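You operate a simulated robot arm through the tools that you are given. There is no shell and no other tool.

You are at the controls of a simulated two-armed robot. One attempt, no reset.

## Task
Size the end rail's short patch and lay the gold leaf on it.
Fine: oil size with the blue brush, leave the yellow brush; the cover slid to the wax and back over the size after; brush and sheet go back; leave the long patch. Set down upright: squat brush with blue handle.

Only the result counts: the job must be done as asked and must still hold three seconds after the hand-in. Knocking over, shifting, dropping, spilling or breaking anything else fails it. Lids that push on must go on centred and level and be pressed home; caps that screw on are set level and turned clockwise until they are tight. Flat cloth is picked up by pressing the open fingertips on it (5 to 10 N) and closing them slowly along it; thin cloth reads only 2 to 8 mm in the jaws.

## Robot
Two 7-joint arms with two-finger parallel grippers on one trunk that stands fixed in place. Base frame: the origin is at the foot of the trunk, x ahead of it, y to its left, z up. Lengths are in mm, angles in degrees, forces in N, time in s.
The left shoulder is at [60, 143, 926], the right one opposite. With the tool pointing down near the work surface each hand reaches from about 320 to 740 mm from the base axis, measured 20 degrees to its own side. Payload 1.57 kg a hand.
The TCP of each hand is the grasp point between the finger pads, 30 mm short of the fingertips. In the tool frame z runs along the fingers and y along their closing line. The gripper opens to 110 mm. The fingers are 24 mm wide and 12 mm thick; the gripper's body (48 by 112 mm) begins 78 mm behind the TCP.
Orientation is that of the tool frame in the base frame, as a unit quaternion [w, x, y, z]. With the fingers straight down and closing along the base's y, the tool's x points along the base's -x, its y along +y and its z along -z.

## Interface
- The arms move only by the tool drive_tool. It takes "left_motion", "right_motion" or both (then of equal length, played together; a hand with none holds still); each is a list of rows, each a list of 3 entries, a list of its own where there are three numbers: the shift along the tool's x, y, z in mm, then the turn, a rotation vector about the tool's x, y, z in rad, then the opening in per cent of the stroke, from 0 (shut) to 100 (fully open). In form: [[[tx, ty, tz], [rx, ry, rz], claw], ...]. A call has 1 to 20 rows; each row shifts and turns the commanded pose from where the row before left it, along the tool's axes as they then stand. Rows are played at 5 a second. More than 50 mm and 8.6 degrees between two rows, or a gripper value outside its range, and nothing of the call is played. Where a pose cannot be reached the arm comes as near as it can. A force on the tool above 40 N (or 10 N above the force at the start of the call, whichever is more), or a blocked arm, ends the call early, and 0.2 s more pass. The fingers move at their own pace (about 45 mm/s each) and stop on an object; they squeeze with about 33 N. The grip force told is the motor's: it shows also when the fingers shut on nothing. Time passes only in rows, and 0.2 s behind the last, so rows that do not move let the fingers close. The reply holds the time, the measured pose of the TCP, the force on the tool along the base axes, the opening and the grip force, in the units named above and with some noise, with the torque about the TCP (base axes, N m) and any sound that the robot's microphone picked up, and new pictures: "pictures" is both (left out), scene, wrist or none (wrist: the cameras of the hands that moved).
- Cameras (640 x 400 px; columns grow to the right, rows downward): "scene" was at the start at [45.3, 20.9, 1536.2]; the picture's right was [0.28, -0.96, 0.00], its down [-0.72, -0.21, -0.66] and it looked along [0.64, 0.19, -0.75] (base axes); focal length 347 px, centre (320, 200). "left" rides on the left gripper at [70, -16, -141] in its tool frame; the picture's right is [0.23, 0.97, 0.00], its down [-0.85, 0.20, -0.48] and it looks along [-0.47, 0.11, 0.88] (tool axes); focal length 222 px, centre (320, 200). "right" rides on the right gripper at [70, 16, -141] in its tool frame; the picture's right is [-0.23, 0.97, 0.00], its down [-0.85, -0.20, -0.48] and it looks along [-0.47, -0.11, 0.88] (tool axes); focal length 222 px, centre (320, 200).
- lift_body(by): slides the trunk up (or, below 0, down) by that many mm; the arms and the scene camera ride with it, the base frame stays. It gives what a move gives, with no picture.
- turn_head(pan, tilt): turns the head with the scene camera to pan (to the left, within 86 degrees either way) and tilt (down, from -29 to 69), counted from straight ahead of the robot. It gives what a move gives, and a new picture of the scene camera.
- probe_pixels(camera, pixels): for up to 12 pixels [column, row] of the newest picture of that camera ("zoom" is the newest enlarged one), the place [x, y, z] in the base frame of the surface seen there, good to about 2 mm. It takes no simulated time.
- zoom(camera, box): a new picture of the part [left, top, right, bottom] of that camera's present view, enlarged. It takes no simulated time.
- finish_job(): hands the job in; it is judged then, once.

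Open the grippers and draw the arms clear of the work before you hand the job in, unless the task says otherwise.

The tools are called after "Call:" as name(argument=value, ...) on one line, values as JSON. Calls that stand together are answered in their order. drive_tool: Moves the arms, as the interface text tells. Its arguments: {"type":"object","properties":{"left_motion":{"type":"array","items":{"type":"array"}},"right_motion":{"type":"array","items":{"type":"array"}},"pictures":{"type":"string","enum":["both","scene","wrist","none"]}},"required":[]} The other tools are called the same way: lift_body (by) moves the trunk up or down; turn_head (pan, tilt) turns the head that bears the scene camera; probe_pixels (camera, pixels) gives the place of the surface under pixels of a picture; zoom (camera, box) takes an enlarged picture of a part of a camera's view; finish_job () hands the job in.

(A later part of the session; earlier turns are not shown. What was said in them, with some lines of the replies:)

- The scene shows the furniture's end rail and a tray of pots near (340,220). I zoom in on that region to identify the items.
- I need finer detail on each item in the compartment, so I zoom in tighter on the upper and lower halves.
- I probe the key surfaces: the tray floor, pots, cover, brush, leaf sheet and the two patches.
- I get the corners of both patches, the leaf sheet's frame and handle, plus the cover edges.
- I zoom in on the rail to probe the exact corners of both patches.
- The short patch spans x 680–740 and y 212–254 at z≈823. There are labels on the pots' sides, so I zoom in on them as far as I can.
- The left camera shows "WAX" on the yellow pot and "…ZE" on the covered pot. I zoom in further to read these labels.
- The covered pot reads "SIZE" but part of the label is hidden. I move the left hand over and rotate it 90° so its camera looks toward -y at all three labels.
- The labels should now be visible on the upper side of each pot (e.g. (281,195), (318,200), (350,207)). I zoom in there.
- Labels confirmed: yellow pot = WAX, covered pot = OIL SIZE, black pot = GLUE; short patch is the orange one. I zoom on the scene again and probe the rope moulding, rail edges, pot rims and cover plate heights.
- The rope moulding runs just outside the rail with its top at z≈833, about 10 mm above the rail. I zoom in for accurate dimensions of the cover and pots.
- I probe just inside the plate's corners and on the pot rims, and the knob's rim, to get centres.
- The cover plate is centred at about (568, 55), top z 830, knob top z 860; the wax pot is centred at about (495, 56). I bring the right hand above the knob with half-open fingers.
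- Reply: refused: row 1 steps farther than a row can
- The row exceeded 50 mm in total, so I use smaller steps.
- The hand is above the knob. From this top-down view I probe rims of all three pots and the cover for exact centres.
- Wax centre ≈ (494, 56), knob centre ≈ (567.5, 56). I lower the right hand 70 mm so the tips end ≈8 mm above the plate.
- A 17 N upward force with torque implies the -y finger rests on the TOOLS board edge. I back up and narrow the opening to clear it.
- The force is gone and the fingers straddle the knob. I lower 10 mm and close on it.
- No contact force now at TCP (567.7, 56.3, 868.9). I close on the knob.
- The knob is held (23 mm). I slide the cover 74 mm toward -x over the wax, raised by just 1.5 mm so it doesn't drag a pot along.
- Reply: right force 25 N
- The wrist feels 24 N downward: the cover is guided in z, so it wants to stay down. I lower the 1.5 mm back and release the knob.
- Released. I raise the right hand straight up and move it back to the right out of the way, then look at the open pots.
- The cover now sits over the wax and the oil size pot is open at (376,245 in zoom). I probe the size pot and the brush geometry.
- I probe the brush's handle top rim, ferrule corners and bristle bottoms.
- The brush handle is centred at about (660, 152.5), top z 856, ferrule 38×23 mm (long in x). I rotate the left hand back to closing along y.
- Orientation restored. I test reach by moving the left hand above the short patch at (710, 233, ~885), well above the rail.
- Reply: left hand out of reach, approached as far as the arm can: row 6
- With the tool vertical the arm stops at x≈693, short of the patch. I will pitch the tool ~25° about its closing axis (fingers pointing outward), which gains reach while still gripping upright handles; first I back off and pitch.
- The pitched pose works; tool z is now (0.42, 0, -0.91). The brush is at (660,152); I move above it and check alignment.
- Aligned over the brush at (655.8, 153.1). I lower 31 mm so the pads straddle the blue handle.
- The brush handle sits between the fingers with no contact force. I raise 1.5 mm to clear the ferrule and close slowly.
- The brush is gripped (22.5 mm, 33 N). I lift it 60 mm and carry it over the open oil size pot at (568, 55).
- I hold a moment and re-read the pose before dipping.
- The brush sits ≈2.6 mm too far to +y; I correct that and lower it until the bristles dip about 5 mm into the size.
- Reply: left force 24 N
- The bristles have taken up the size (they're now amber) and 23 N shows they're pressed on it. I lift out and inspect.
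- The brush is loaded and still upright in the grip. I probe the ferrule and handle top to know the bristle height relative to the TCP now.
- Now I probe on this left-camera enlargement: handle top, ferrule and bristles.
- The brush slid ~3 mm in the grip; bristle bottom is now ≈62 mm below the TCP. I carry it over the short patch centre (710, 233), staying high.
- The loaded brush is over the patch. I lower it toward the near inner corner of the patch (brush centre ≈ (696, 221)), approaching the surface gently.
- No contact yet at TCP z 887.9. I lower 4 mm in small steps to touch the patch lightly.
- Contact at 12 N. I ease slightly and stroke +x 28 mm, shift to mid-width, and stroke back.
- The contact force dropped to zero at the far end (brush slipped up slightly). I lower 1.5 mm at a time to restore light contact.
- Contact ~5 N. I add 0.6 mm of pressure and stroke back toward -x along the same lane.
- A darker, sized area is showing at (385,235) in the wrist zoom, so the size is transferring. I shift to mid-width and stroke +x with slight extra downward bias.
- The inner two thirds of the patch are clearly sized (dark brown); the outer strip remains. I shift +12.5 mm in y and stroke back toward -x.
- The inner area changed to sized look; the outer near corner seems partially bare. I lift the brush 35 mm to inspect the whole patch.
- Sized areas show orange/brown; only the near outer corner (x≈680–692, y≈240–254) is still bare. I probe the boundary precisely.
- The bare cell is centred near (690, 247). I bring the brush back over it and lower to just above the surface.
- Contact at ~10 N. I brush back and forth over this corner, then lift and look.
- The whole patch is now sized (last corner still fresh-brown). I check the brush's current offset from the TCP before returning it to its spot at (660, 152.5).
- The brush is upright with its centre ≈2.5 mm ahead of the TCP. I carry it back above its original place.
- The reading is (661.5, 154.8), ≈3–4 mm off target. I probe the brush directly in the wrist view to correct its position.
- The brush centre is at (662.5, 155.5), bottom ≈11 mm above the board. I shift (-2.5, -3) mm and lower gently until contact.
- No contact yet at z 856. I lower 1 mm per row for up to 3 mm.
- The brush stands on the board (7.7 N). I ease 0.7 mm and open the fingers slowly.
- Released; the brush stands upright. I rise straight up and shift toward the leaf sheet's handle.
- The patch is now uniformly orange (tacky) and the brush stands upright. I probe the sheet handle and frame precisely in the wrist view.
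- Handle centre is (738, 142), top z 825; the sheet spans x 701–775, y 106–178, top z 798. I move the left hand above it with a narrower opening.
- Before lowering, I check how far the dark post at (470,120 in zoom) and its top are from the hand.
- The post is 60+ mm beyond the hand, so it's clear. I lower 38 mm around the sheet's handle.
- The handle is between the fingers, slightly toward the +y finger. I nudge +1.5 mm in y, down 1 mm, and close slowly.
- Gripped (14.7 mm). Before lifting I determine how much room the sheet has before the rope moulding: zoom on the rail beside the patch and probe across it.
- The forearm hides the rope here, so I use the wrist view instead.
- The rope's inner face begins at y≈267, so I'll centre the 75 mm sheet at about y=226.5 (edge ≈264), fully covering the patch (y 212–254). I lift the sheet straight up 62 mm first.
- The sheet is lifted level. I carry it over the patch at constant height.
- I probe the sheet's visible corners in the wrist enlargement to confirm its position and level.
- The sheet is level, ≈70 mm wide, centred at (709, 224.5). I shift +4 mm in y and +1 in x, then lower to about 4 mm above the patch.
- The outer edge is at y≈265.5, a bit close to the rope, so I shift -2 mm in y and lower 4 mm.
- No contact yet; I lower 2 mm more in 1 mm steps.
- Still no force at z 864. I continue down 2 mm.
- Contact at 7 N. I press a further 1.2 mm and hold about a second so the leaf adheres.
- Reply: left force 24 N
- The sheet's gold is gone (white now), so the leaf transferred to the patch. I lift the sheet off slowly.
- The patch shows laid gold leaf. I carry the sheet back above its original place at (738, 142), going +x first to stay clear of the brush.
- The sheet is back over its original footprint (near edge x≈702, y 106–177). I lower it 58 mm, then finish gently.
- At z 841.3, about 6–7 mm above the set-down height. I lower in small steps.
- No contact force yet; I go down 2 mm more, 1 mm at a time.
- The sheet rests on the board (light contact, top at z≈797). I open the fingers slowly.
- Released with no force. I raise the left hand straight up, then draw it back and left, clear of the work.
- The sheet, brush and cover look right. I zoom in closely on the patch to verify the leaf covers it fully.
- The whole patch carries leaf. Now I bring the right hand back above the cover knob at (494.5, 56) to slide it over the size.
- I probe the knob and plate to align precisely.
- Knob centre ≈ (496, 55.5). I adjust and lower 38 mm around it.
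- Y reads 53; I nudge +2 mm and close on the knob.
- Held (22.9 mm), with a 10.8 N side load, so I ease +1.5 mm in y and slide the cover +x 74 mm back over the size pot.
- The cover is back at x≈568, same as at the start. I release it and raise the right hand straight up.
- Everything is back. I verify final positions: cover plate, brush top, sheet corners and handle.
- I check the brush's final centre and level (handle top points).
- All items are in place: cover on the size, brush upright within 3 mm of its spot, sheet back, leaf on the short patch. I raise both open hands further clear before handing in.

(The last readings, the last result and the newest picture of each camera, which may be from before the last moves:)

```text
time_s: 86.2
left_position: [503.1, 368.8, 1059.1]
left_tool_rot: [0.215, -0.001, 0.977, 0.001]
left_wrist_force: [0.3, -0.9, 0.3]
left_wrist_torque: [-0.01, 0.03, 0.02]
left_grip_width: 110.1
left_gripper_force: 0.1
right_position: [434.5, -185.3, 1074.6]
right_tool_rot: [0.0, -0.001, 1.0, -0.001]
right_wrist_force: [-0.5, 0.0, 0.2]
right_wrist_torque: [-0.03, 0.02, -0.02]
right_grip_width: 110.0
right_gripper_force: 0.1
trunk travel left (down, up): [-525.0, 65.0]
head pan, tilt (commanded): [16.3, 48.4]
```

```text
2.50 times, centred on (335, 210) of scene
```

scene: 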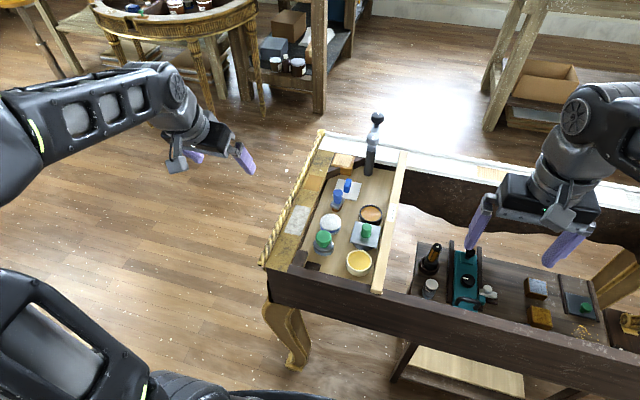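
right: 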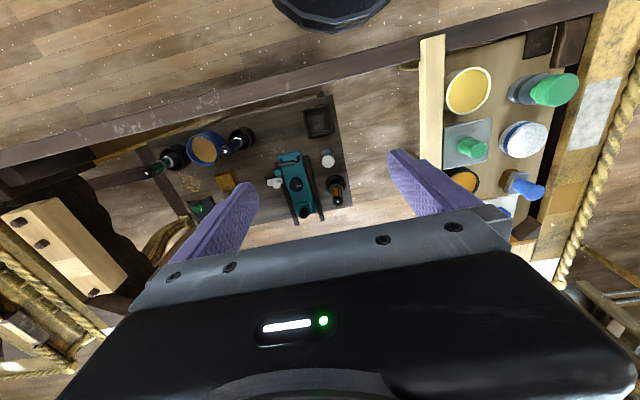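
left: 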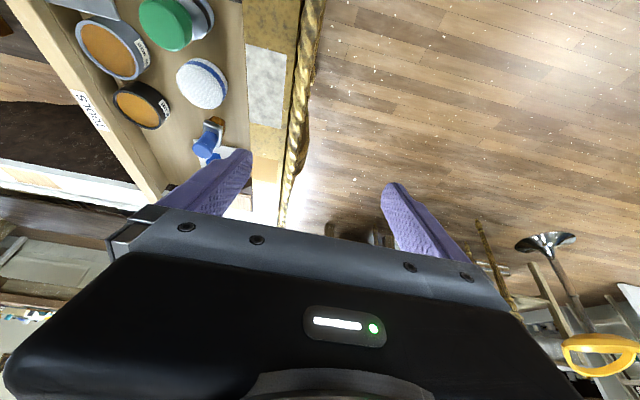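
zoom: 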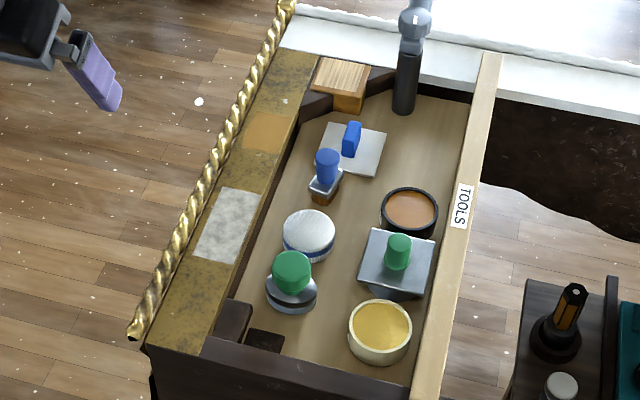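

The final picture shows the short patch gilded and the long patch untouched. The brush stands upright, the sheet is back, the cover is over the oil size, and both hands are open and clear. I hand the job in.

Call:
finish_job()

```text
The job is handed in.
```

I sized the end rail's short patch with oil size, laid the gold leaf on it, and handed the job in. No verdict has come back yet.

- **Short patch:** sized with the blue brush over its whole area. When I pressed the sheet down it turned white, and the patch now shows an even leaf colour.
- **Cover:** slid onto the wax for the work. It is now back over the oil size, at the position it started from.
- **Blue brush:** standing upright about 3 mm from its original spot. It turned somewhat about its own axis while I was brushing.
- **Leaf sheet:** back within about 2 mm of its original place, now without leaf.
- **Long patch and yellow brush:** not touched.

**Contact outside the plan:** while first reaching for the cover knob, the right hand rested on the edge of the TOOLS board with about 17 N. I backed off at once, and the board and the items around it look unmoved in the pictures.

Both grippers are open and the arms are clear of the work.
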